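You operate a simulated robot arm through the tools that you are given. There is no shell and no other tool.

The job below is to be done with a simulated robot arm. You get a single attempt, and the scene is never put back.

Task
Two black circuit cards sit in each other's slots: change them over.
Fine: supply switch off first; one card out at a time, by way of the free slot; supply on again with GOOD lit.

It is judged by the outcome, as a careful person would: the job done as asked, and still so three seconds after it is handed in. It fails if anything else is knocked over, pushed out of place, dropped, spilled or broken.

Robot
A 6-joint arm with a two-finger parallel gripper, fixed in place. Base frame: the origin is at the foot of the arm, x ahead of it, y to its left, z up. Readings come in mm, rad, newtons and seconds.
With the tool pointing down near the work surface it reaches from about 300 to 340 mm from the base axis. Its first joint turns from -2.897 to 2.897 rad. Payload 4.1 kg.
Tool frame: the origin (TCP) lies between the finger pads and is the grasp point; the fingertips stand 23 mm ahead of it; z points along the fingers, y is the line along which they close. The gripper opens to 94 mm. The fingers are 38 mm wide and 10 mm thick; the gripper's body (54 by 96 mm) begins 39 mm behind the TCP.
Orientation is that of the tool frame in the base frame, as a unit quaternion [w, x, y, z]. With the fingers straight down and closing along the base's y, the tool's x points along the base's -x, its y along +y and its z along -z.

Tools
- The arm moves only by the tool jog_arm. Its argument "motion" is a list of rows, each a list of 7 numbers: the gripper command, from -1 (fully open) to 1 (shut), values between in proportion, then the shift along the tool's x, y, z in units of 20 mm (1.0 is 20 mm), then the turn, a rotation vector about the tool's x, y, z in units of 4 degrees (1.0 is 4 degrees). In form: [[fingers, dx, dy, dz, rx, ry, rz], ...]. A call has 1 to 20 rows; each row shifts and turns the commanded pose from where the row before left it, along the tool's axes as they then stand. A call with a number of a shift or a turn outside -1 to 1 is refused whole. Rows are played at 5 a second. More than 50 mm and 0.15 rad between two rows, or a gripper value outside its range, and nothing of the call is played. Where a pose cannot be reached the arm comes as near as it can. A force on the tool above 90 N (or 10 N above the force at the start of the call, whichever is more), or a blocked arm, ends the call early, and 0.2 s more pass. Each finger travels about 45 mm/s and halts on what it meets, pressing with about 40 N; the grip force reading is that of the motor and also rises with nothing between the fingers. The clock runs only during rows and for 0.2 s after the last one: add rows that do not move to give the fingers time. It gives the time, the measured TCP pose, the force on the tool (base axes), the opening and the grip force at its end, in the units of the frame above (readings bear some noise), with the torque about the TCP (base axes, N m) and any sound that the robot's microphone picked up.
- Cameras (640 x 400 px; columns grow to the right, rows downward): "scene" is fixed at [220.8, -647.5, 1570.7]; the picture's right is [0.97, -0.23, 0.00], its down [-0.08, -0.35, -0.93] and it looks along [0.21, 0.91, -0.36] (base axes); focal length 353 px, centre (320, 200). "wrist" rides on the gripper at [86, 16, -75] in the tool frame; the picture's right is [-0.18, 0.98, 0.00], its down [-0.58, -0.11, -0.81] and it looks along [-0.79, -0.15, 0.59] (tool axes); focal length 243 px, centre (320, 200). There is no depth. A picture from a camera that has moved, and an enlarged one, comes with that camera's place and axes in the base frame and with its lens.
- grab_frame(camera): a new picture of that camera. It takes no simulated time.
- raise_lower(by): slides the trunk up (or, below 0, down) by that many mm; the arm rides with it, the base frame stays. It gives what a move gives, with no picture.
- enlarge(camera, box): a new picture of the part [left, top, right, bottom] of that camera's present view, enlarged. It takes no simulated time.
- sign_off(): hands the job in; it is judged then, once.

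Nothing tells you positions but the pictures and the camera data. Unless the task says otherwise, let go and move clear before handing in.

The tools are called after "Request:" by a JSON object that holds its "name" and its "arguments". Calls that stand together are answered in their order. jog_arm: Moves the arm, as the interface text tells. Its arguments: {"type":"object","properties":{"motion":{"type":"array","items":{"type":"array","items":{"type":"number"}}}},"required":["motion"]} The other tools are called the same way: raise_lower (by) slides the trunk up or down; grab_frame (camera) takes a picture; enlarge (camera, box) takes an enlarged picture of a part of a camera's view; sign_off () hands the job in.

At the start:

```text
clock: 0.0
eef_pos: [159.7, 360.4, 1205.2]
tool_rot: [0.0, -0.001, 1.0, 0.0]
contact_force: [-0.3, -0.7, 0.5]
ft_torque: [0.04, -0.01, -0.02]
gripper_width: 94.0
finger_force: 0.0
trunk travel left (down, up): [-525.0, 65.0]
```

scene: 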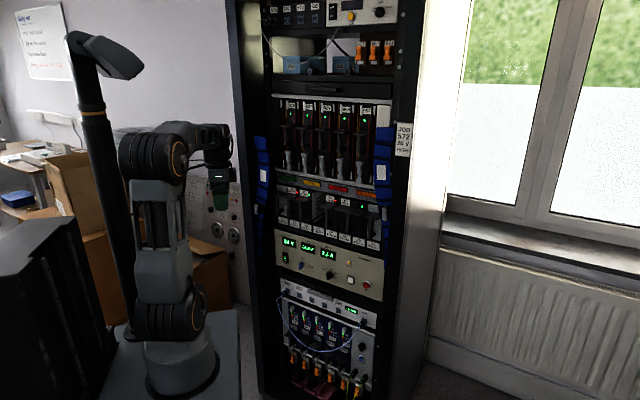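
wrist: 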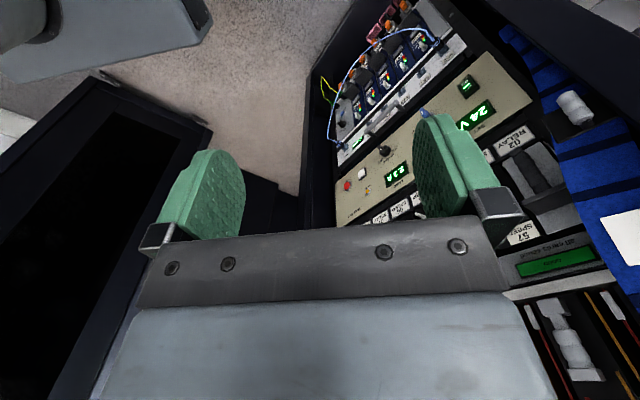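

I see a tall rack with several shelves of cards ahead of the arm. I'll look closer before doing anything.

Request:
{"name": "enlarge", "arguments": {"camera": "scene", "box": [255, 90, 415, 190]}}

Request:
{"name": "enlarge", "arguments": {"camera": "scene", "box": [255, 170, 415, 270]}}

Request:
{"name": "enlarge", "arguments": {"camera": "scene", "box": [255, 225, 415, 325]}}

Request:
{"name": "enlarge", "arguments": {"camera": "scene", "box": [255, 300, 415, 400]}}

Request:
{"name": "enlarge", "arguments": {"camera": "scene", "box": [255, 0, 415, 100]}}

Request:
{"name": "enlarge", "arguments": {"camera": "wrist", "box": [320, 0, 640, 200]}}

Request:
{"name": "enlarge", "arguments": {"camera": "wrist", "box": [320, 130, 640, 330]}}

```text
4.00 times, centred on (335, 140) of scene
camera zoom: at [220.8, -647.5, 1570.7], right [0.97, -0.23, 0.0], down [-0.08, -0.35, -0.93], along [0.21, 0.91, -0.36], focal length 1412 px, centre (260, 440)
```

zoom: 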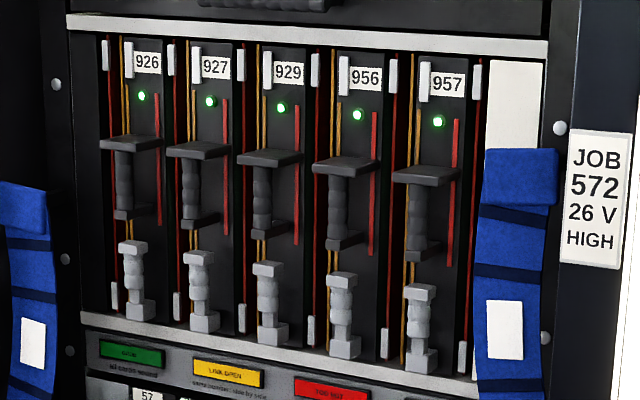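

```text
4.00 times, centred on (335, 220) of scene
camera zoom: at [220.8, -647.5, 1570.7], right [0.97, -0.23, 0.0], down [-0.08, -0.35, -0.93], along [0.21, 0.91, -0.36], focal length 1412 px, centre (260, 120)
```

zoom: 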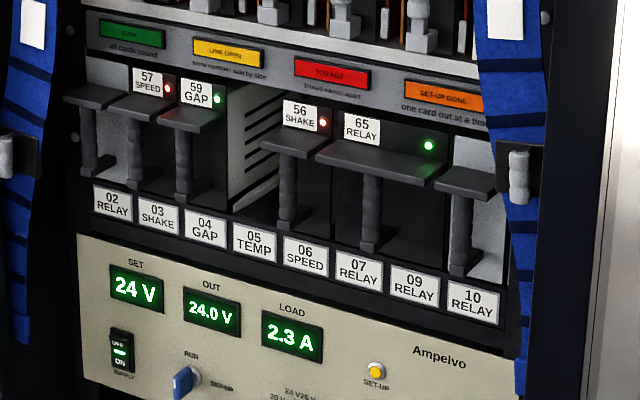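

```text
4.00 times, centred on (335, 275) of scene
camera zoom: at [220.8, -647.5, 1570.7], right [0.97, -0.23, 0.0], down [-0.08, -0.35, -0.93], along [0.21, 0.91, -0.36], focal length 1412 px, centre (260, -100)
```

zoom: 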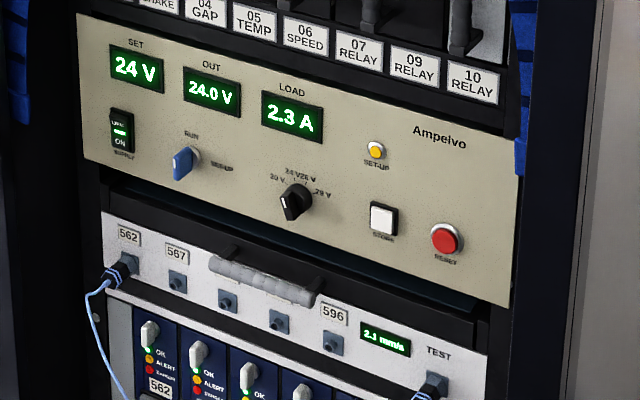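

```text
4.00 times, centred on (335, 350) of scene
camera zoom: at [220.8, -647.5, 1570.7], right [0.97, -0.23, 0.0], down [-0.08, -0.35, -0.93], along [0.21, 0.91, -0.36], focal length 1412 px, centre (260, -400)
```

zoom: 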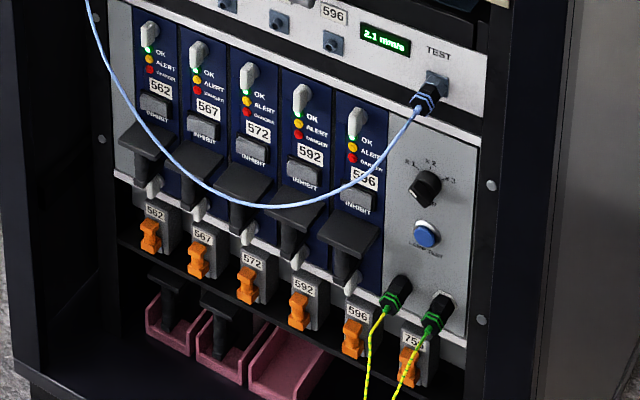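

```text
4.00 times, centred on (335, 50) of scene
camera zoom: at [220.8, -647.5, 1570.7], right [0.97, -0.23, 0.0], down [-0.08, -0.35, -0.93], along [0.21, 0.91, -0.36], focal length 1412 px, centre (260, 800)
```

zoom: 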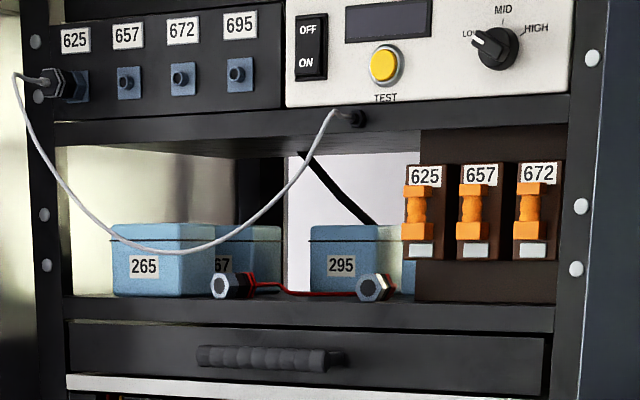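

```text
2.00 times, centred on (480, 100) of wrist
camera zoom: at [73.9, 377.4, 1280.5], right [0.18, 0.98, 0.0], down [0.58, -0.11, 0.81], along [0.79, -0.15, -0.59], focal length 485 px, centre (0, 400)
```

zoom: 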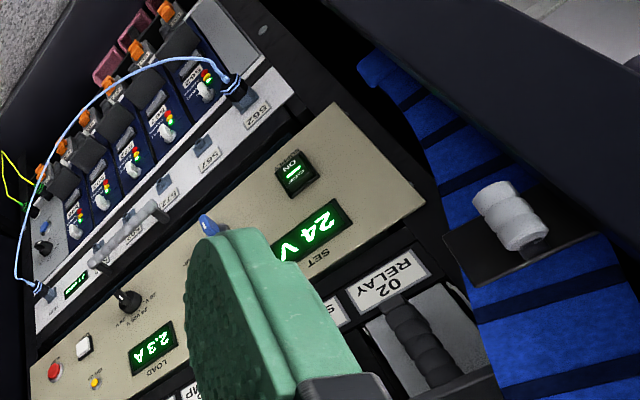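

```text
2.00 times, centred on (480, 230) of wrist
camera zoom: at [73.9, 377.4, 1280.5], right [0.18, 0.98, 0.0], down [0.58, -0.11, 0.81], along [0.79, -0.15, -0.59], focal length 485 px, centre (0, 140)
```

zoom: 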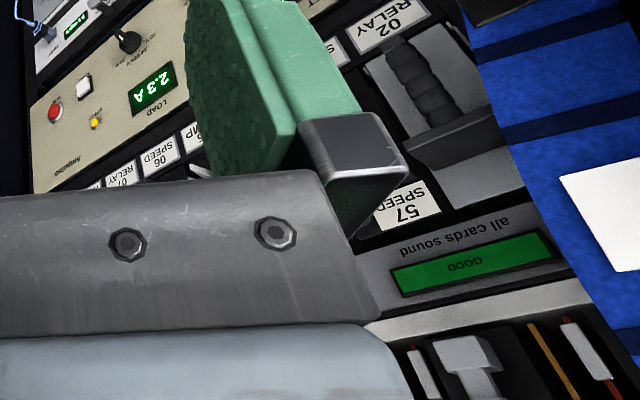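

The rack front faces the arm diagonally, roughly along (0.7, 0.7), with its face about 697 mm out. Card 57 SPEED is in slot 03 (SHAKE), card 56 SHAKE is in slot 06 (SPEED), and slot 05 is free. I'll turn the gripper to face the rack and look closer.

Request:
{"name": "jog_arm", "arguments": {"motion": [[-1, 0, 0, 0, 0, 0, -1], [-1, 0, 0, 0, 0, 0, -1], [-1, 0, 0, 0, 0, 0, -1], [-1, 0, 0, 0, 0, 0, -1], [-1, 0, 0, 0, 0, 0, -1], [-1, 0, 0, 0, 0, 0, -1], [-1, 0, 0, 0, 0, 0, -1], [-1, 0, 0, 0, 0, 0, -1], [-1, 0, 0, 0, 0, 0, -1], [-1, 0, 0, 0, 0, 0, -1], [-1, 0, 0, 0, 0, 0, -1], [-1, 0, 0, 0, 0, 0, -0.25]]}}

Request:
{"name": "jog_arm", "arguments": {"motion": [[-1, 0, 0, 0, 0, -1, 0], [-1, 0, 0, 0, 0, -1, 0], [-1, 0, 0, 0, 0, -1, 0], [-1, 0, 0, 0, 0, -1, 0], [-1, 0, 0, 0, 0, -1, 0], [-1, 0, 0, 0, 0, -1, 0], [-1, 0, 0, 0, 0, -1, 0], [-1, 0, 0, 0, 0, -1, 0], [-1, 0, 0, 0, 0, -1, 0], [-1, 0, 0, 0, 0, -1, 0]]}}

Request:
{"name": "grab_frame", "arguments": {"camera": "scene"}}

Request:
{"name": "grab_frame", "arguments": {"camera": "wrist"}}

```text
clock: 2.6
eef_pos: [159.8, 360.1, 1205.7]
tool_rot: [0.001, -0.384, 0.923, 0.0]
contact_force: [0.1, 0.0, -0.4]
ft_torque: [0.06, -0.04, -0.03]
gripper_width: 93.9
finger_force: 0.0
trunk travel left (down, up): [-525.0, 65.0]
```

```text
clock: 4.8
eef_pos: [159.4, 360.5, 1205.8]
tool_rot: [0.316, -0.36, 0.868, 0.131]
contact_force: [0.5, 0.8, 0.3]
ft_torque: [0.02, 0.01, -0.01]
gripper_width: 93.9
finger_force: 0.0
trunk travel left (down, up): [-525.0, 65.0]
```

```text
taken
```

scene: 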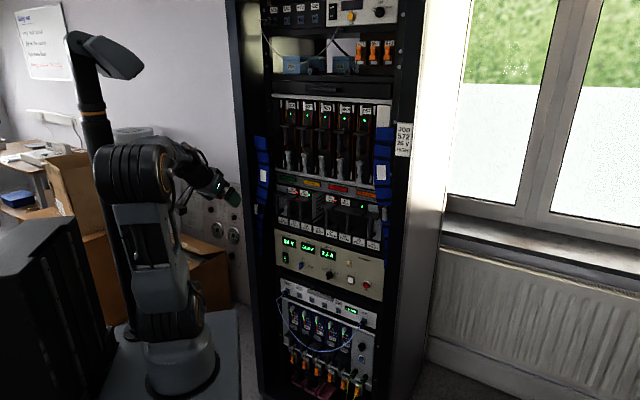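

```text
taken
camera wrist: at [67.9, 292.4, 1207.1], right [-0.6, 0.79, 0.12], down [0.03, -0.13, 0.99], along [0.8, 0.59, 0.06], focal length 243 px, centre (320, 200)
```

wrist: 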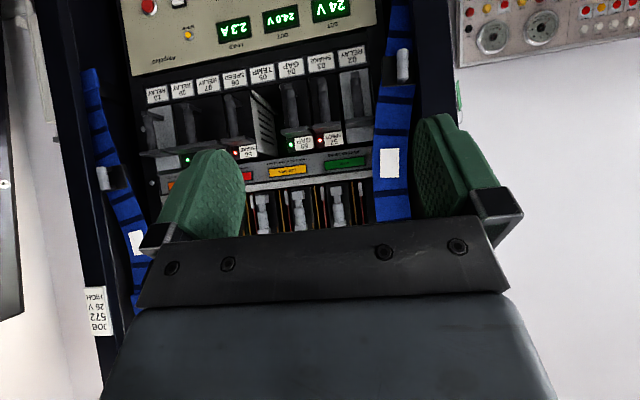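

The view is good but upside down. I'll roll the gripper half a turn so that the camera sits on top.

Request:
{"name": "jog_arm", "arguments": {"motion": [[-1, 0, 0, 0, 0, 0, 1], [-1, 0, 0, 0, 0, 0, 1], [-1, 0, 0, 0, 0, 0, 1], [-1, 0, 0, 0, 0, 0, 1], [-1, 0, 0, 0, 0, 0, 1], [-1, 0, 0, 0, 0, 0, 1], [-1, 0, 0, 0, 0, 0, 1], [-1, 0, 0, 0, 0, 0, 1], [-1, 0, 0, 0, 0, 0, 1], [-1, 0, 0, 0, 0, 0, 1], [-1, 0, 0, 0, 0, 0, 1], [-1, 0, 0, 0, 0, 0, 1], [-1, 0, 0, 0, 0, 0, 1], [-1, 0, 0, 0, 0, 0, 1], [-1, 0, 0, 0, 0, 0, 1], [-1, 0, 0, 0, 0, 0, 1], [-1, 0, 0, 0, 0, 0, 1], [-1, 0, 0, 0, 0, 0, 1], [-1, 0, 0, 0, 0, 0, 1], [-1, 0, 0, 0, 0, 0, 1]]}}

Request:
{"name": "jog_arm", "arguments": {"motion": [[-1, 0, 0, 0, 0, 0, 1], [-1, 0, 0, 0, 0, 0, 1], [-1, 0, 0, 0, 0, 0, 1], [-1, 0, 0, 0, 0, 0, 1], [-1, 0, 0, 0, 0, 0, 1], [-1, 0, 0, 0, 0, 0, 1], [-1, 0, 0, 0, 0, 0, 1], [-1, 0, 0, 0, 0, 0, 1], [-1, 0, 0, 0, 0, 0, 1], [-1, 0, 0, 0, 0, 0, 1], [-1, 0, 0, 0, 0, 0, 1], [-1, 0, 0, 0, 0, 0, 1], [-1, 0, 0, 0, 0, 0, 1], [-1, 0, 0, 0, 0, 0, 1], [-1, 0, 0, 0, 0, 0, 1], [-1, 0, 0, 0, 0, 0, 1], [-1, 0, 0, 0, 0, 0, 1], [-1, 0, 0, 0, 0, 0, 1], [-1, 0, 0, 0, 0, 0, 1], [-1, 0, 0, 0, 0, 0, 1]]}}

Request:
{"name": "jog_arm", "arguments": {"motion": [[-1, 0, 0, 0, 0, 0, 1], [-1, 0, 0, 0, 0, 0, 1], [-1, 0, 0, 0, 0, 0, 1], [-1, 0, 0, 0, 0, 0, 1], [-1, 0, 0, 0, 0, 0, 1]]}}

Request:
{"name": "grab_frame", "arguments": {"camera": "wrist"}}

```text
clock: 9.0
eef_pos: [158.7, 360.0, 1206.2]
tool_rot: [0.158, 0.282, 0.896, 0.304]
contact_force: [0.0, -0.1, 0.2]
ft_torque: [0.02, 0.01, -0.02]
gripper_width: 93.9
finger_force: 0.0
trunk travel left (down, up): [-525.0, 65.0]
```

```text
clock: 13.2
eef_pos: [296.8, 296.9, 1255.6]
tool_rot: [-0.076, 0.792, 0.506, 0.334]
contact_force: [0.1, -1.3, 0.5]
ft_torque: [0.02, -0.01, -0.01]
gripper_width: 94.1
finger_force: 0.1
out of reach, approached as far as the arm can: row 9, 10, 11, 12, 13, 14, 15, 16, 17, 18, 19, 20
trunk travel left (down, up): [-525.0, 65.0]
```

```text
clock: 14.4
eef_pos: [340.5, 253.1, 1254.3]
tool_rot: [-0.133, 0.868, 0.362, 0.314]
contact_force: [-0.1, -0.8, -0.5]
ft_torque: [0.0, -0.01, -0.02]
gripper_width: 94.0
finger_force: 0.0
out of reach, approached as far as the arm can: row 1, 2, 3, 4, 5
trunk travel left (down, up): [-525.0, 65.0]
```

```text
taken
camera wrist: at [367.3, 256.1, 1368.3], right [0.6, -0.79, -0.12], down [-0.75, -0.61, 0.24], along [-0.27, -0.05, -0.96], focal length 243 px, centre (320, 200)
```

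wrist: 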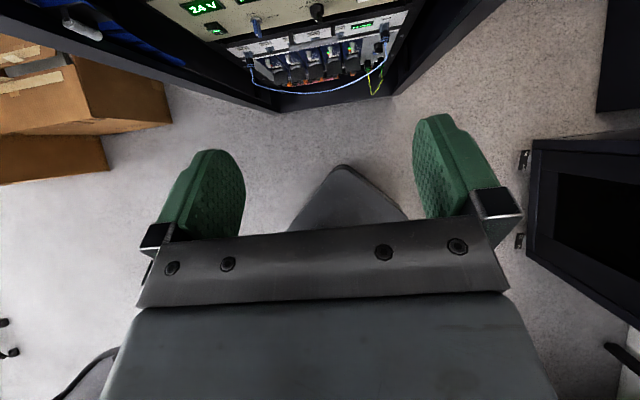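

The roll hit a joint limit partway. I'll roll back to where it was and check, then go round the other way.

Request:
{"name": "jog_arm", "arguments": {"motion": [[-1, 0, 0, 0, 0, 0, -1], [-1, 0, 0, 0, 0, 0, -1], [-1, 0, 0, 0, 0, 0, -1], [-1, 0, 0, 0, 0, 0, -1], [-1, 0, 0, 0, 0, 0, -1], [-1, 0, 0, 0, 0, 0, -1], [-1, 0, 0, 0, 0, 0, -1], [-1, 0, 0, 0, 0, 0, -1], [-1, 0, 0, 0, 0, 0, -1], [-1, 0, 0, 0, 0, 0, -1], [-1, 0, 0, 0, 0, 0, -1], [-1, 0, 0, 0, 0, 0, -1], [-1, 0, 0, 0, 0, 0, -1], [-1, 0, 0, 0, 0, 0, -1], [-1, 0, 0, 0, 0, 0, -1], [-1, 0, 0, 0, 0, 0, -1], [-1, 0, 0, 0, 0, 0, -1], [-1, 0, 0, 0, 0, 0, -1], [-1, 0, 0, 0, 0, 0, -1], [-1, 0, 0, 0, 0, 0, -1]]}}

Request:
{"name": "grab_frame", "arguments": {"camera": "scene"}}

```text
clock: 18.6
eef_pos: [342.1, 255.2, 1255.4]
tool_rot: [0.103, 0.433, 0.834, 0.326]
contact_force: [0.7, -0.7, 0.7]
ft_torque: [-0.01, 0.0, -0.02]
gripper_width: 94.0
finger_force: 0.0
trunk travel left (down, up): [-525.0, 65.0]
```

```text
taken
```

scene: 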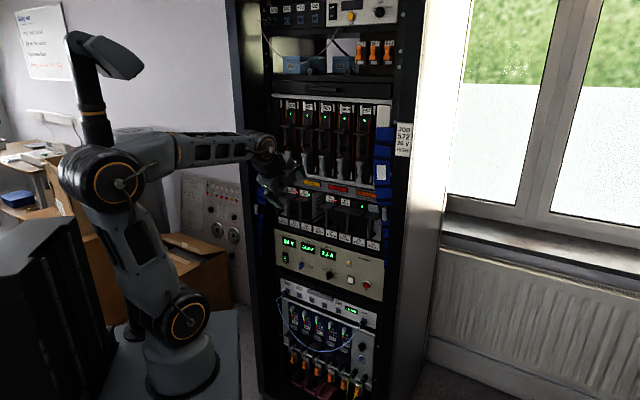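

Request:
{"name": "jog_arm", "arguments": {"motion": [[-1, 0, 0, 0, 0, 0, -1], [-1, 0, 0, 0, 0, 0, -1], [-1, 0, 0, 0, 0, 0, -1], [-1, 0, 0, 0, 0, 0, -1], [-1, 0, 0, 0, 0, 0, -1], [-1, 0, 0, 0, 0, 0, -1], [-1, 0, 0, 0, 0, 0, -1], [-1, 0, 0, 0, 0, 0, -1], [-1, 0, 0, 0, 0, 0, -1], [-1, 0, 0, 0, 0, 0, -1], [-1, 0, 0, 0, 0, 0, -1], [-1, 0, 0, 0, 0, 0, -1], [-1, 0, 0, 0, 0, 0, -1], [-1, 0, 0, 0, 0, 0, -1], [-1, 0, 0, 0, 0, 0, -1], [-1, 0, 0, 0, 0, 0, -1], [-1, 0, 0, 0, 0, 0, -1], [-1, 0, 0, 0, 0, 0, -1], [-1, 0, 0, 0, 0, 0, -1], [-1, 0, 0, 0, 0, 0, -1]]}}

Request:
{"name": "jog_arm", "arguments": {"motion": [[-1, 0, 0, 0, 0, 0, -1], [-1, 0, 0, 0, 0, 0, -1], [-1, 0, 0, 0, 0, 0, -1], [-1, 0, 0, 0, 0, 0, -1], [-1, 0, 0, 0, 0, 0, -1], [-1, 0, 0, 0, 0, 0, -1], [-1, 0, 0, 0, 0, 0, -1], [-1, 0, 0, 0, 0, 0, -1], [-1, 0, 0, 0, 0, 0, -1], [-1, 0, 0, 0, 0, 0, -1], [-1, 0, 0, 0, 0, 0, -1], [-1, 0, 0, 0, 0, 0, -1], [-1, 0, 0, 0, 0, 0, -1], [-1, 0, 0, 0, 0, 0, -1], [-1, 0, 0, 0, 0, 0, -1], [-1, 0, 0, 0, 0, 0, -1], [-1, 0, 0, 0, 0, 0, -1], [-1, 0, 0, 0, 0, 0, -1], [-1, 0, 0, 0, 0, 0, -1], [-1, 0, 0, 0, 0, 0, -1]]}}

Request:
{"name": "grab_frame", "arguments": {"camera": "scene"}}

```text
clock: 22.8
eef_pos: [343.2, 253.9, 1255.4]
tool_rot: [0.289, -0.204, 0.917, 0.183]
contact_force: [-0.4, -0.3, 0.3]
ft_torque: [0.02, 0.02, -0.03]
gripper_width: 94.2
finger_force: 0.0
trunk travel left (down, up): [-525.0, 65.0]
```

```text
clock: 27.0
eef_pos: [341.6, 254.4, 1255.3]
tool_rot: [-0.339, 0.746, -0.571, 0.045]
contact_force: [0.2, -0.4, -0.7]
ft_torque: [-0.01, 0.0, 0.01]
gripper_width: 94.1
finger_force: 0.1
trunk travel left (down, up): [-525.0, 65.0]
```

```text
taken
```

scene: 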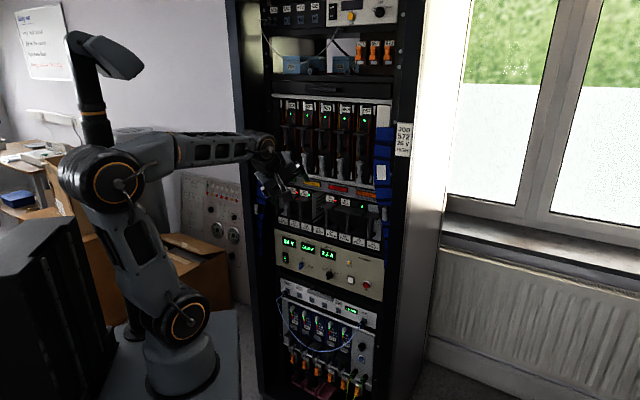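

Request:
{"name": "jog_arm", "arguments": {"motion": [[-1, 0, 0, 0, 0, 0, -1], [-1, 0, 0, 0, 0, 0, -1], [-1, 0, 0, 0, 0, 0, -1], [-1, 0, 0, 0, 0, 0, -1], [-1, 0, 0, 0, 0, 0, -1], [-1, 0, 0, 0, 0, 0, -1], [-1, 0, 0, 0, 0, 0, -1], [-1, 0, 0, 0, 0, 0, -1], [-1, 0, 0, 0, 0, 0, -1], [-1, 0, 0, 0, 0, 0, -1], [-1, 0, 0, 0, 0, 0, -1], [-1, 0, 0, 0, 0, 0, -1], [-1, 0, 0, 0, 0, 0, -1], [-1, 0, 0, 0, 0, 0, -1], [-1, 0, 0, 0, 0, 0, -1]]}}

Request:
{"name": "jog_arm", "arguments": {"motion": [[-1, 0, 0, 0, 0, 0, -1], [-1, 0, 0, 0, 0, 0, -1], [-1, 0, 0, 0, 0, 0, -1], [-1, 0, 0, 0, 0, 0, -1], [-1, 0, 0, 0, 0, 0, -1], [-1, 0, 0, 0, 0, 0, -1], [-1, 0, 0, 0, 0, 0, -1], [-1, 0, 0, 0, 0, 0, -1], [-1, 0, 0, 0, 0, 0, -1], [-1, 0, 0, 0, 0, 0, -1], [-1, 0, 0, 0, 0, 0, -1], [-1, 0, 0, 0, 0, 0, -1], [-1, 0, 0, 0, 0, 0, -1], [-1, 0, 0, 0, 0, 0, -1], [-1, 0, 0, 0, 0, 0, -1]]}}

Request:
{"name": "grab_frame", "arguments": {"camera": "wrist"}}

```text
clock: 30.2
eef_pos: [342.4, 255.0, 1257.2]
tool_rot: [-0.272, 0.932, -0.121, 0.208]
contact_force: [0.3, -0.1, 0.1]
ft_torque: [0.01, -0.01, 0.01]
gripper_width: 93.8
finger_force: 0.0
trunk travel left (down, up): [-525.0, 65.0]
```

```text
clock: 33.4
eef_pos: [312.8, 283.9, 1254.7]
tool_rot: [-0.129, 0.869, 0.359, 0.316]
contact_force: [0.0, 0.2, -0.1]
ft_torque: [-0.02, 0.0, 0.01]
gripper_width: 93.9
finger_force: 0.0
out of reach, approached as far as the arm can: row 12, 13, 14, 15
trunk travel left (down, up): [-525.0, 65.0]
```

```text
taken
camera wrist: at [336.8, 287.0, 1367.4], right [0.59, -0.8, -0.12], down [-0.76, -0.6, 0.24], along [-0.26, -0.06, -0.96], focal length 243 px, centre (320, 200)
```

wrist: 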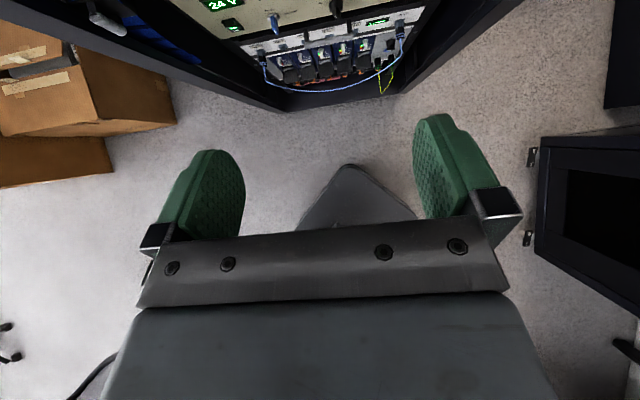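

The camera-up roll sits right at the wrist roll limit. The camera-below orientation is mid-range, so I'll go back to that and use it.

Request:
{"name": "jog_arm", "arguments": {"motion": [[-1, 0, 0, 0, 0, 0, 1], [-1, 0, 0, 0, 0, 0, 1], [-1, 0, 0, 0, 0, 0, 1], [-1, 0, 0, 0, 0, 0, 1], [-1, 0, 0, 0, 0, 0, 1], [-1, 0, 0, 0, 0, 0, 1], [-1, 0, 0, 0, 0, 0, 1], [-1, 0, 0, 0, 0, 0, 1], [-1, 0, 0, 0, 0, 0, 1], [-1, 0, 0, 0, 0, 0, 1], [-1, 0, 0, 0, 0, 0, 1], [-1, 0, 0, 0, 0, 0, 1], [-1, 0, 0, 0, 0, 0, 1], [-1, 0, 0, 0, 0, 0, 1], [-1, 0, 0, 0, 0, 0, 1], [-1, 0, 0, 0, 0, 0, 1], [-1, 0, 0, 0, 0, 0, 1], [-1, 0, 0, 0, 0, 0, 1], [-1, 0, 0, 0, 0, 0, 1], [-1, 0, 0, 0, 0, 0, 1]]}}

Request:
{"name": "jog_arm", "arguments": {"motion": [[-1, 0, 0, 0, 0, 0, 1], [-1, 0, 0, 0, 0, 0, 1], [-1, 0, 0, 0, 0, 0, 1], [-1, 0, 0, 0, 0, 0, 1], [-1, 0, 0, 0, 0, 0, 1], [-1, 0, 0, 0, 0, 0, 1], [-1, 0, 0, 0, 0, 0, 1], [-1, 0, 0, 0, 0, 0, 1], [-1, 0, 0, 0, 0, 0, 1], [-1, 0, 0, 0, 0, 0, 1], [-1, 0, 0, 0, 0, 0, 1], [-1, 0, 0, 0, 0, 0, 1], [-1, 0, 0, 0, 0, 0, 1], [-1, 0, 0, 0, 0, 0, 1], [-1, 0, 0, 0, 0, 0, 1], [-1, 0, 0, 0, 0, 0, 1], [-1, 0, 0, 0, 0, 0, 1], [-1, 0, 0, 0, 0, 0, 1], [-1, 0, 0, 0, 0, 0, 1], [-1, 0, 0, 0, 0, 0, 1]]}}

Request:
{"name": "jog_arm", "arguments": {"motion": [[-1, 0, 0, 0, 0, 0, 1], [-1, 0, 0, 0, 0, 0, 1], [-1, 0, 0, 0, 0, 0, 1], [-1, 0, 0, 0, 0, 0, 1], [-1, 0, 0, 0, 0, 0, 1]]}}

Request:
{"name": "grab_frame", "arguments": {"camera": "wrist"}}

Request:
{"name": "grab_frame", "arguments": {"camera": "scene"}}

```text
clock: 37.6
eef_pos: [312.1, 284.0, 1254.4]
tool_rot: [-0.304, 0.896, -0.282, 0.158]
contact_force: [0.7, 0.1, -0.2]
ft_torque: [0.0, -0.02, -0.02]
gripper_width: 93.9
finger_force: 0.1
trunk travel left (down, up): [-525.0, 65.0]
```

```text
clock: 41.8
eef_pos: [312.0, 284.8, 1254.2]
tool_rot: [0.335, -0.505, 0.792, 0.076]
contact_force: [-0.2, -0.3, -0.2]
ft_torque: [0.0, 0.03, 0.03]
gripper_width: 94.1
finger_force: 0.0
trunk travel left (down, up): [-525.0, 65.0]
```

```text
clock: 43.0
eef_pos: [312.6, 283.1, 1254.1]
tool_rot: [0.316, -0.36, 0.868, 0.131]
contact_force: [-0.6, -0.1, 0.5]
ft_torque: [-0.02, -0.02, -0.02]
gripper_width: 94.0
finger_force: 0.0
trunk travel left (down, up): [-525.0, 65.0]
```

```text
taken
camera wrist: at [220.8, 215.9, 1256.1], right [-0.6, 0.79, 0.12], down [0.03, -0.13, 0.99], along [0.8, 0.59, 0.06], focal length 243 px, centre (320, 200)
```

wrist: 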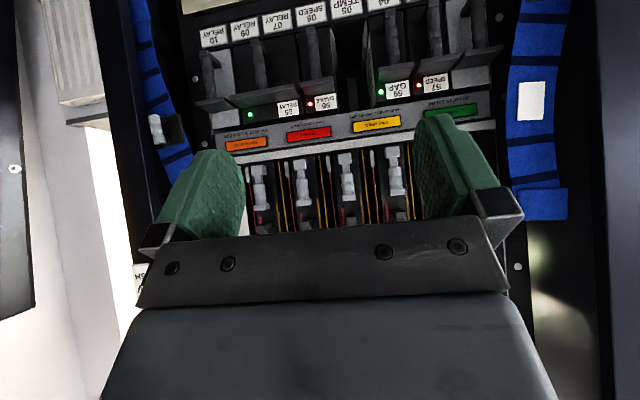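

```text
taken
```

scene: 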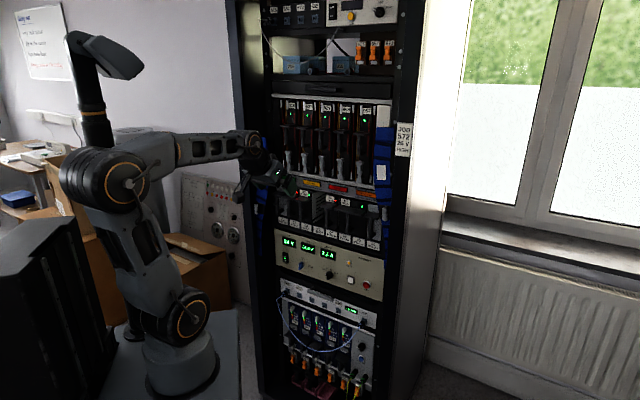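

Now I'll lower the trunk so that the wrist camera looks level at the card row.

Request:
{"name": "raise_lower", "arguments": {"by": -200}}

Request:
{"name": "grab_frame", "arguments": {"camera": "wrist"}}

Request:
{"name": "enlarge", "arguments": {"camera": "wrist", "box": [190, 60, 510, 260]}}

Request:
{"name": "grab_frame", "arguments": {"camera": "scene"}}

```text
clock: 45.2
eef_pos: [312.0, 283.6, 1053.8]
tool_rot: [0.315, -0.361, 0.868, 0.131]
contact_force: [0.5, 0.1, 0.5]
ft_torque: [-0.01, -0.01, -0.03]
gripper_width: 94.3
finger_force: 0.0
trunk travel left (down, up): [-325.0, 265.0]
```

```text
taken
camera wrist: at [220.8, 215.7, 1056.1], right [-0.6, 0.79, 0.12], down [0.03, -0.13, 0.99], along [0.8, 0.59, 0.06], focal length 243 px, centre (320, 200)
```

wrist: 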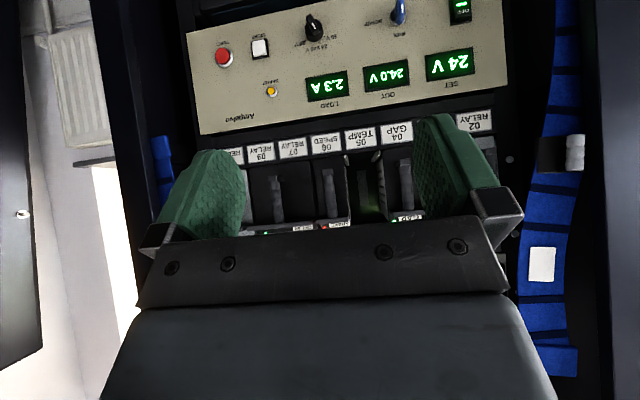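

```text
2.00 times, centred on (350, 160) of wrist
camera zoom: at [220.8, 215.7, 1056.1], right [-0.6, 0.79, 0.12], down [0.03, -0.13, 0.99], along [0.8, 0.59, 0.06], focal length 485 px, centre (260, 280)
```

zoom: 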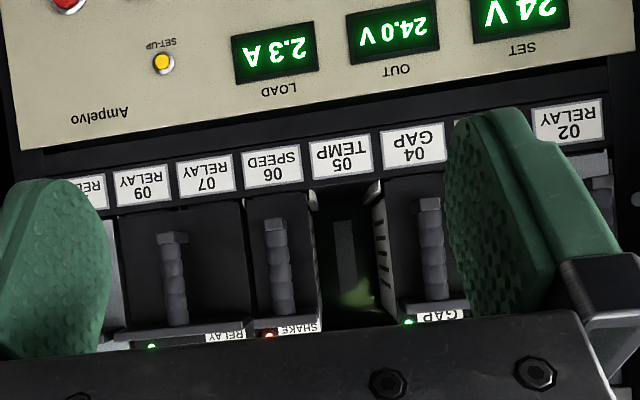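

```text
taken
```

scene: 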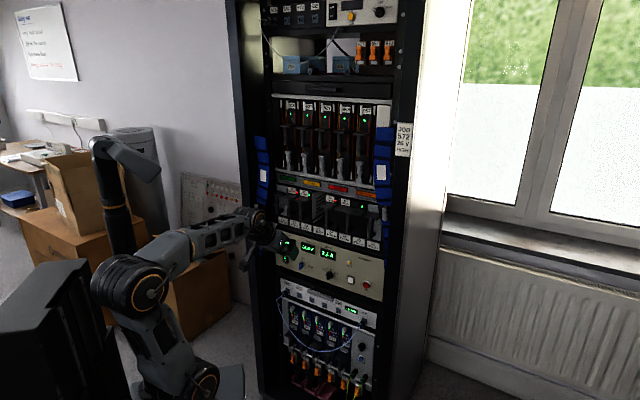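

The label pitch comes out near 54.5 mm, with slot 03 at u≈-123, 05 at -14 and 06 at +40 (u runs to the right along the rack face). I'll raise the trunk a little to see the handles from other heights and triangulate them.

Request:
{"name": "raise_lower", "arguments": {"by": 100}}

Request:
{"name": "enlarge", "arguments": {"camera": "wrist", "box": [190, 40, 350, 140]}}

Request:
{"name": "enlarge", "arguments": {"camera": "wrist", "box": [340, 40, 500, 140]}}

Request:
{"name": "enlarge", "arguments": {"camera": "wrist", "box": [190, 100, 510, 300]}}

Request:
{"name": "enlarge", "arguments": {"camera": "wrist", "box": [190, 0, 510, 200]}}

```text
clock: 46.5
eef_pos: [312.4, 282.7, 1154.5]
tool_rot: [0.316, -0.361, 0.868, 0.131]
contact_force: [-0.4, 0.2, -0.5]
ft_torque: [0.03, -0.01, 0.0]
gripper_width: 94.0
finger_force: 0.0
trunk travel left (down, up): [-425.0, 165.0]
```

```text
4.00 times, centred on (270, 90) of wrist
camera zoom: at [220.8, 215.8, 1156.0], right [-0.6, 0.79, 0.12], down [0.03, -0.13, 0.99], along [0.8, 0.59, 0.06], focal length 970 px, centre (520, 640)
```

zoom: 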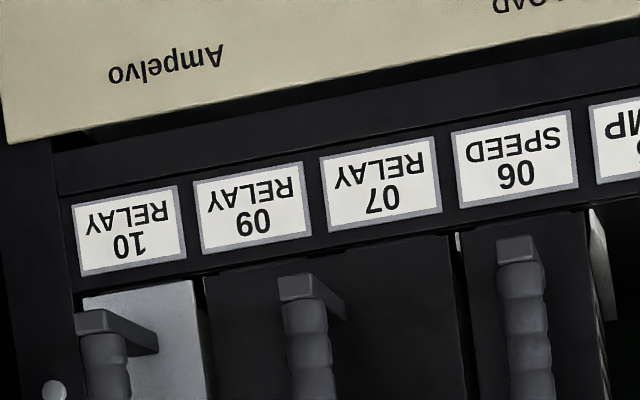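

```text
4.00 times, centred on (420, 90) of wrist
camera zoom: at [220.8, 215.8, 1156.0], right [-0.6, 0.79, 0.12], down [0.03, -0.13, 0.99], along [0.8, 0.59, 0.06], focal length 970 px, centre (-80, 640)
```

zoom: 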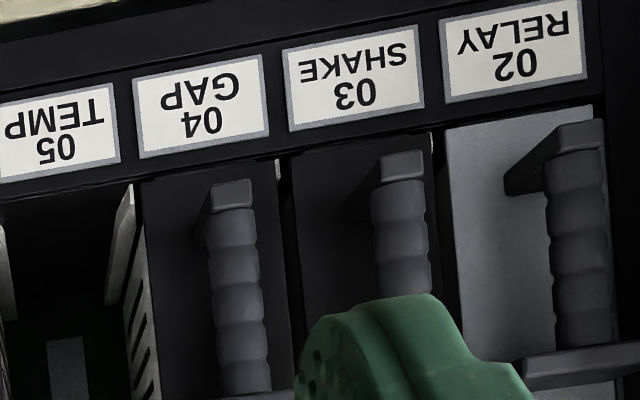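

```text
2.00 times, centred on (350, 200) of wrist
camera zoom: at [220.8, 215.8, 1156.0], right [-0.6, 0.79, 0.12], down [0.03, -0.13, 0.99], along [0.8, 0.59, 0.06], focal length 485 px, centre (260, 200)
```

zoom: 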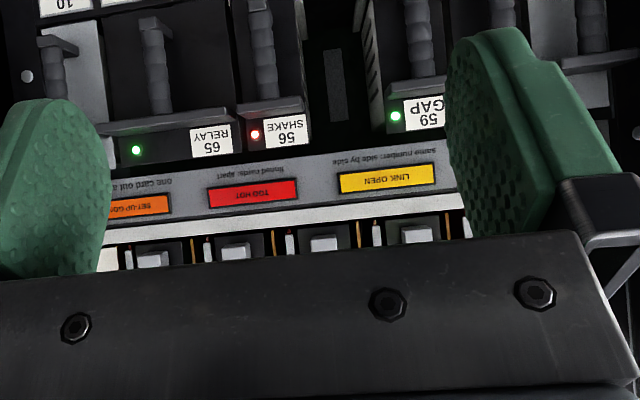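

```text
2.00 times, centred on (350, 100) of wrist
camera zoom: at [220.8, 215.8, 1156.0], right [-0.6, 0.79, 0.12], down [0.03, -0.13, 0.99], along [0.8, 0.59, 0.06], focal length 485 px, centre (260, 400)
```

zoom: 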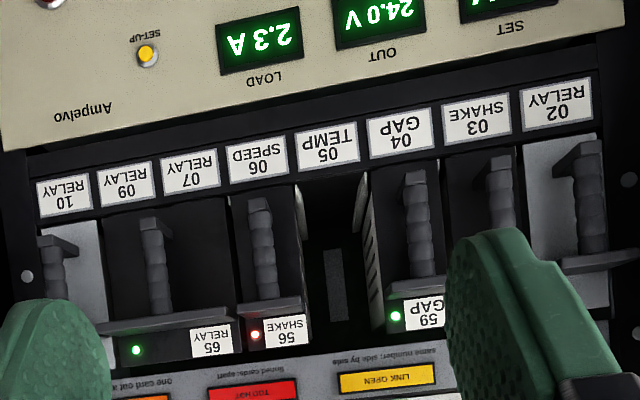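

The handles are vertical ribbed bars about 40 mm in front of the card faces, and the one in slot 06 sits near u≈39, n≈660, with its lower cap at z≈1038 (n runs into the rack). Next I'll look closely at the supply switch.

Request:
{"name": "raise_lower", "arguments": {"by": -230}}

Request:
{"name": "jog_arm", "arguments": {"motion": [[-1, 0, 1, 0, 0, 0, 0], [-1, 0, 1, 0, 0, 0, 0], [-1, 0, 1, 0, 0, 0, 0], [-1, 0, 1, 0, 0, 0, 0], [-1, 0, 1, 0, 0, 0, 0]]}}

Request:
{"name": "grab_frame", "arguments": {"camera": "wrist"}}

Request:
{"name": "enlarge", "arguments": {"camera": "wrist", "box": [340, 40, 500, 140]}}

Request:
{"name": "grab_frame", "arguments": {"camera": "scene"}}

```text
clock: 48.9
eef_pos: [312.7, 283.6, 925.5]
tool_rot: [0.316, -0.36, 0.868, 0.13]
contact_force: [-0.5, -0.3, 0.8]
ft_torque: [0.0, 0.0, 0.0]
gripper_width: 94.0
finger_force: 0.1
trunk travel left (down, up): [-195.0, 395.0]
```

```text
clock: 50.1
eef_pos: [242.7, 353.1, 924.1]
tool_rot: [0.316, -0.36, 0.868, 0.131]
contact_force: [0.7, -0.1, 0.3]
ft_torque: [0.02, 0.0, 0.02]
gripper_width: 94.0
finger_force: 0.1
trunk travel left (down, up): [-195.0, 395.0]
```

```text
taken
camera wrist: at [150.6, 285.7, 926.7], right [-0.6, 0.79, 0.12], down [0.03, -0.13, 0.99], along [0.8, 0.59, 0.06], focal length 243 px, centre (320, 200)
```

wrist: 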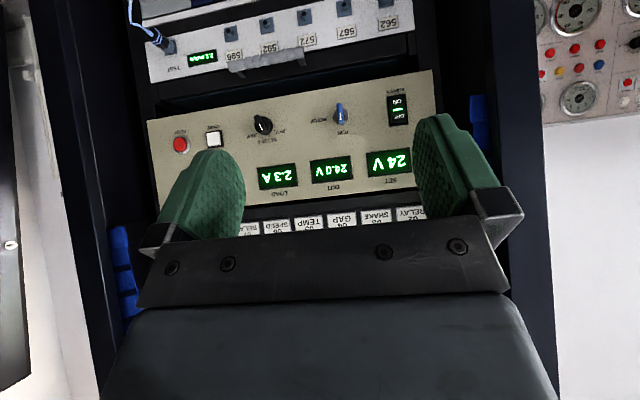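

```text
4.00 times, centred on (420, 90) of wrist
camera zoom: at [150.6, 285.7, 926.7], right [-0.6, 0.79, 0.12], down [0.03, -0.13, 0.99], along [0.8, 0.59, 0.06], focal length 970 px, centre (-80, 640)
```

zoom: 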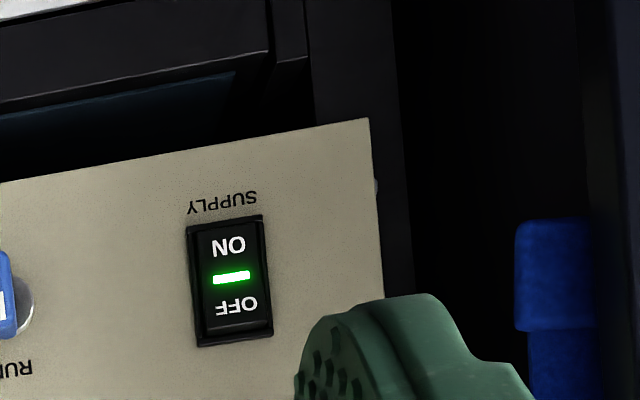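

```text
taken
```

scene: 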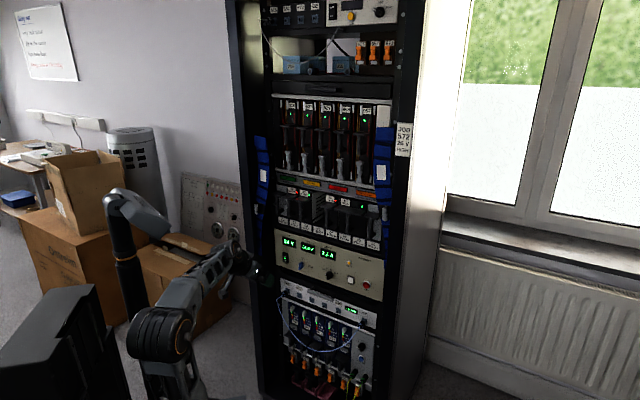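

The switch centre works out at about u=-172, z=826 on the panel at n≈700, with OFF on the upper half. I'll level the tool to point straight at the rack and close the fingers.

Request:
{"name": "jog_arm", "arguments": {"motion": [[1, 0, 0, 0, 0, -1, 0], [1, 0, 0, 0, 0, -1, 0], [1, 0, 0, 0, 0, -1, 0], [1, 0, 0, 0, 0, -1, 0], [1, 0, 0, 0, 0, -1, 0], [1, 0, 0, 0, 0, -1, 0], [1, 0, 0, 0, 0, -1, 0], [1, 0, 0, 0, 0, -1, 0], [1, 0, 0, 0, 0, -1, 0], [1, 0, 0, 0, 0, -1, 0], [1, 0, 0, 0, 0, -1, 0], [1, 0, 0, 0, 0, -1, 0], [1, 0, 0, 0, 0, -0.5, 0]]}}

Request:
{"name": "grab_frame", "arguments": {"camera": "wrist"}}

Request:
{"name": "grab_frame", "arguments": {"camera": "scene"}}

```text
clock: 52.9
eef_pos: [241.1, 354.1, 925.2]
tool_rot: [0.653, -0.271, 0.652, 0.272]
contact_force: [-0.1, -0.1, -0.9]
ft_torque: [0.05, 0.0, 0.02]
gripper_width: 0.3
finger_force: 39.8
trunk travel left (down, up): [-195.0, 395.0]
```

```text
taken
camera wrist: at [177.8, 314.4, 838.4], right [-0.7, 0.69, 0.18], down [-0.49, -0.65, 0.58], along [0.52, 0.31, 0.79], focal length 243 px, centre (320, 200)
```

wrist: 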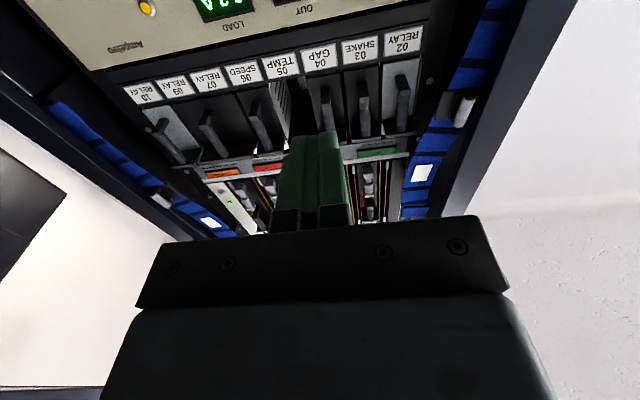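

```text
taken
```

scene: 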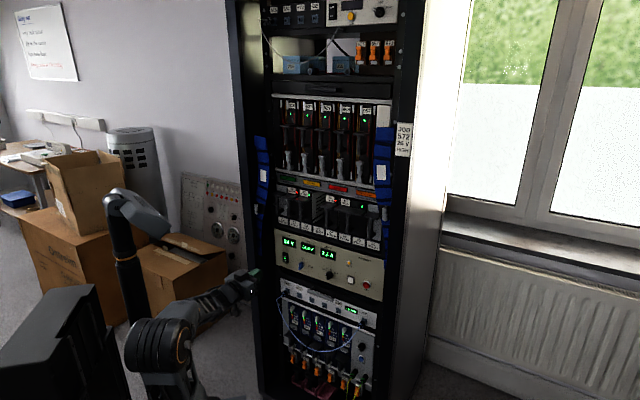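

Request:
{"name": "jog_arm", "arguments": {"motion": [[1, 0.85, 0.92, 0, 0, 0, 0], [1, 0.85, 0.92, 0, 0, 0, 0], [1, 0.85, 0.92, 0, 0, 0, 0], [1, 0.85, 0.92, 0, 0, 0, 0], [1, 0.85, 0.92, 0, 0, 0, 0]]}}

Request:
{"name": "jog_arm", "arguments": {"motion": [[1, 0, 0, 1, 0, 0, 0], [1, 0, 0, 1, 0, 0, 0], [1, 0, 0, 1, 0, 0, 0], [1, 0, 0, 1, 0, 0, 0], [1, 0, 0, 1, 0, 0, 0], [1, 0, 0, 1, 0, 0, 0], [1, 0, 0, 1, 0, 0, 0]]}}

Request:
{"name": "grab_frame", "arguments": {"camera": "wrist"}}

Request:
{"name": "enlarge", "arguments": {"camera": "scene", "box": [220, 220, 380, 320]}}

```text
clock: 54.1
eef_pos: [176.2, 418.8, 840.2]
tool_rot: [0.653, -0.272, 0.653, 0.272]
contact_force: [0.0, 0.1, 0.4]
ft_torque: [-0.02, -0.03, 0.01]
gripper_width: 0.0
finger_force: 40.3
trunk travel left (down, up): [-195.0, 395.0]
```

```text
clock: 55.7
eef_pos: [276.2, 517.3, 840.0]
tool_rot: [0.653, -0.271, 0.653, 0.271]
contact_force: [-0.5, -1.1, -0.3]
ft_torque: [-0.01, 0.02, -0.01]
gripper_width: 0.0
finger_force: 39.9
trunk travel left (down, up): [-195.0, 395.0]
```

```text
taken
camera wrist: at [211.6, 478.4, 754.1], right [-0.7, 0.69, 0.18], down [-0.49, -0.65, 0.58], along [0.52, 0.31, 0.79], focal length 243 px, centre (320, 200)
```

wrist: 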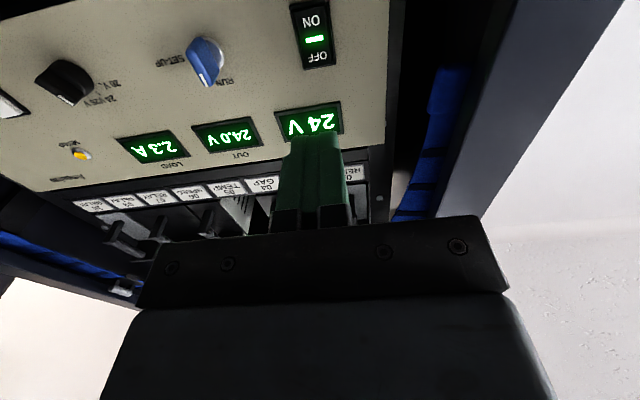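

```text
4.00 times, centred on (300, 270) of scene
camera zoom: at [220.8, -647.5, 1570.7], right [0.97, -0.23, 0.0], down [-0.08, -0.35, -0.93], along [0.21, 0.91, -0.36], focal length 1412 px, centre (400, -80)
```

zoom: 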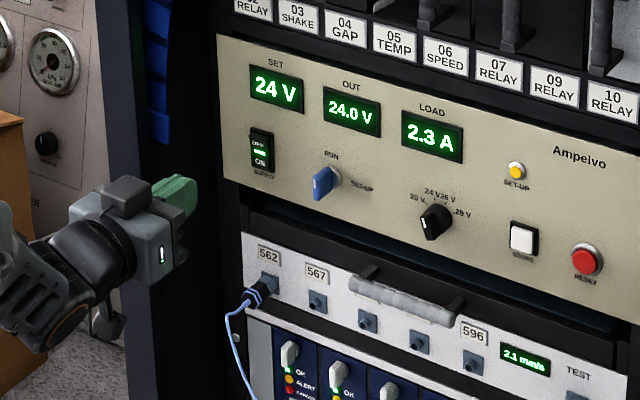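

The fingertip is lined up with the OFF half, which sits at about z≈843. I'll approach slowly.

Request:
{"name": "jog_arm", "arguments": {"motion": [[1, -0.05, 0.05, 1, 0, 0, 0], [1, 0, 0, 1, 0, 0, 0], [1, 0, 0, 1, 0, 0, 0], [1, 0, 0, 1, 0, 0, 0], [1, 0, 0, 0.5, 0, 0, 0]]}}

Request:
{"name": "grab_frame", "arguments": {"camera": "wrist"}}

Request:
{"name": "enlarge", "arguments": {"camera": "scene", "box": [240, 220, 320, 270]}}

```text
clock: 56.9
eef_pos: [337.9, 584.0, 841.8]
tool_rot: [0.654, -0.271, 0.653, 0.27]
contact_force: [-0.3, -0.1, 0.3]
ft_torque: [0.0, 0.0, -0.03]
gripper_width: 0.2
finger_force: 40.3
trunk travel left (down, up): [-195.0, 395.0]
```

```text
taken
camera wrist: at [274.1, 543.9, 754.7], right [-0.7, 0.69, 0.18], down [-0.49, -0.65, 0.58], along [0.52, 0.31, 0.79], focal length 243 px, centre (320, 200)
```

wrist: 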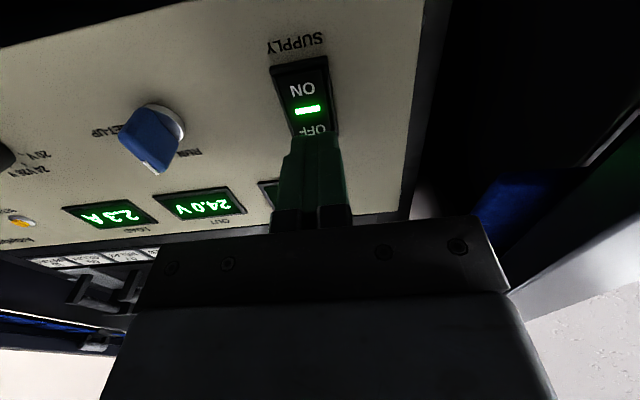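

```text
8.00 times, centred on (280, 245) of scene
camera zoom: at [220.8, -647.5, 1570.7], right [0.97, -0.23, 0.0], down [-0.08, -0.35, -0.93], along [0.21, 0.91, -0.36], focal length 2823 px, centre (640, -160)
```

zoom: 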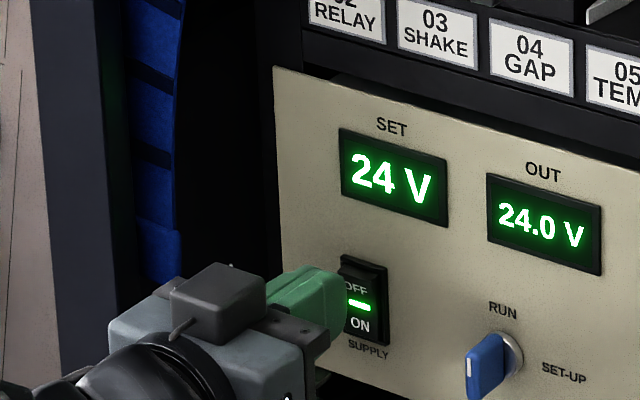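

Request:
{"name": "jog_arm", "arguments": {"motion": [[1, 0, -0.05, 0.15, 0, 0, 0], [1, 0, -0.05, 0.15, 0, 0, 0], [1, 0, 0, 0.15, 0, 0, 0], [1, 0, 0, 0.15, 0, 0, 0], [1, 0, 0, 0.15, 0, 0, 0], [1, 0, 0, 0, 0, 0, 0]]}}

Request:
{"name": "grab_frame", "arguments": {"camera": "wrist"}}

Request:
{"name": "enlarge", "arguments": {"camera": "scene", "box": [240, 220, 320, 270]}}

```text
clock: 58.3
eef_pos: [349.3, 591.5, 840.8]
tool_rot: [0.653, -0.271, 0.653, 0.271]
contact_force: [-12.3, -16.3, -2.1]
ft_torque: [-0.27, 0.22, -0.1]
gripper_width: 0.0
finger_force: 39.9
trunk travel left (down, up): [-195.0, 395.0]
```

```text
taken
camera wrist: at [285.9, 551.8, 754.0], right [-0.7, 0.69, 0.18], down [-0.49, -0.65, 0.58], along [0.52, 0.32, 0.79], focal length 243 px, centre (320, 200)
```

wrist: 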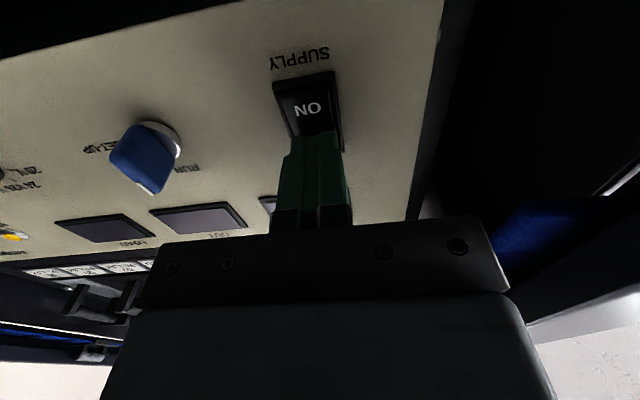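

```text
8.00 times, centred on (280, 245) of scene
camera zoom: at [220.8, -647.5, 1570.7], right [0.97, -0.23, 0.0], down [-0.08, -0.35, -0.93], along [0.21, 0.91, -0.36], focal length 2823 px, centre (640, -160)
```

zoom: 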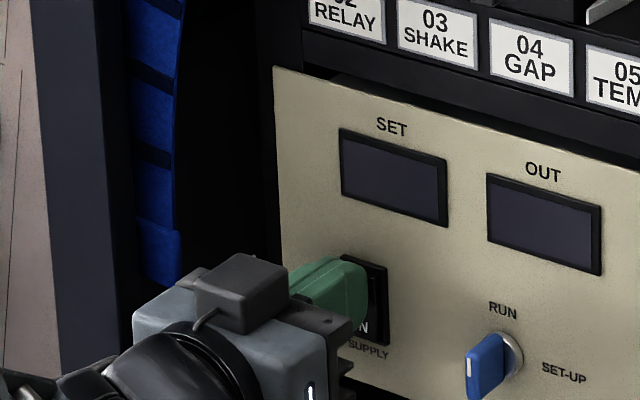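

The supply is off and its displays are dark. I'll back straight away and rise to card height.

Request:
{"name": "jog_arm", "arguments": {"motion": [[1, 0, 0, -0.5, 0, 0, 0], [1, 0, 0, -1, 0, 0, 0], [1, 0, 0, -1, 0, 0, 0], [1, 0, 0, -1, 0, 0, 0], [1, 0, 0, -1, 0, 0, 0], [1, 0, 0, -1, 0, 0, 0], [1, 0, 0, -1, 0, 0, 0], [1, 0, 0, -1, 0, 0, 0], [1, 0, 0, -1, 0, 0, 0], [1, 0, 0, -1, 0, 0, 0]]}}

Request:
{"name": "raise_lower", "arguments": {"by": 225}}

Request:
{"name": "grab_frame", "arguments": {"camera": "wrist"}}

Request:
{"name": "enlarge", "arguments": {"camera": "scene", "box": [260, 170, 400, 258]}}

```text
clock: 60.5
eef_pos: [217.0, 456.6, 841.3]
tool_rot: [0.653, -0.27, 0.654, 0.27]
contact_force: [-0.9, 0.1, 0.2]
ft_torque: [-0.04, 0.02, 0.0]
gripper_width: 0.0
finger_force: 40.1
trunk travel left (down, up): [-195.0, 395.0]
```

```text
clock: 62.9
eef_pos: [215.1, 457.2, 1066.4]
tool_rot: [0.653, -0.271, 0.653, 0.271]
contact_force: [1.1, 0.3, -0.5]
ft_torque: [-0.02, 0.0, 0.01]
gripper_width: 0.0
finger_force: 39.3
trunk travel left (down, up): [-420.0, 170.0]
```

```text
taken
camera wrist: at [152.6, 417.3, 978.9], right [-0.7, 0.69, 0.18], down [-0.49, -0.65, 0.58], along [0.52, 0.31, 0.79], focal length 243 px, centre (320, 200)
```

wrist: 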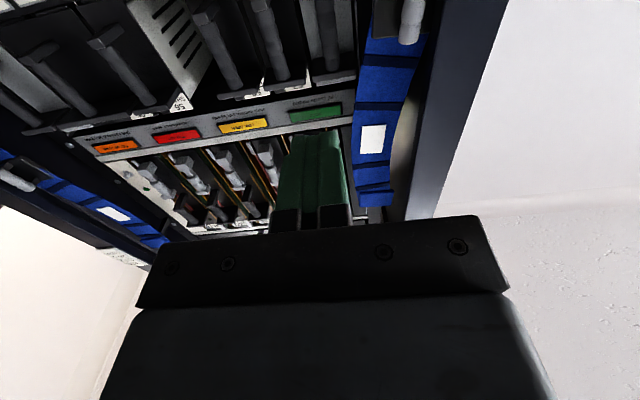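

```text
4.55 times, centred on (330, 214) of scene
camera zoom: at [220.8, -647.5, 1570.7], right [0.97, -0.23, 0.0], down [-0.08, -0.35, -0.93], along [0.21, 0.91, -0.36], focal length 1604 px, centre (274, 136)
```

zoom: 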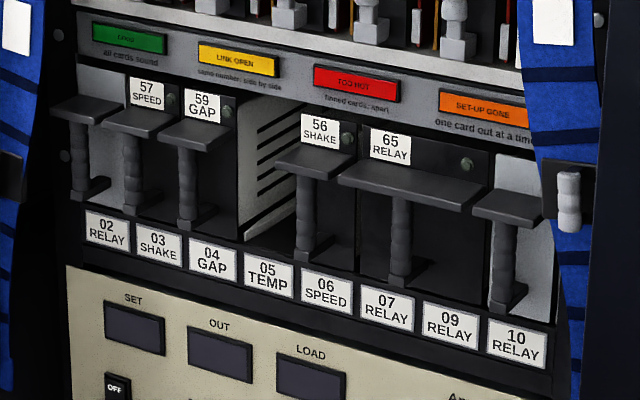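

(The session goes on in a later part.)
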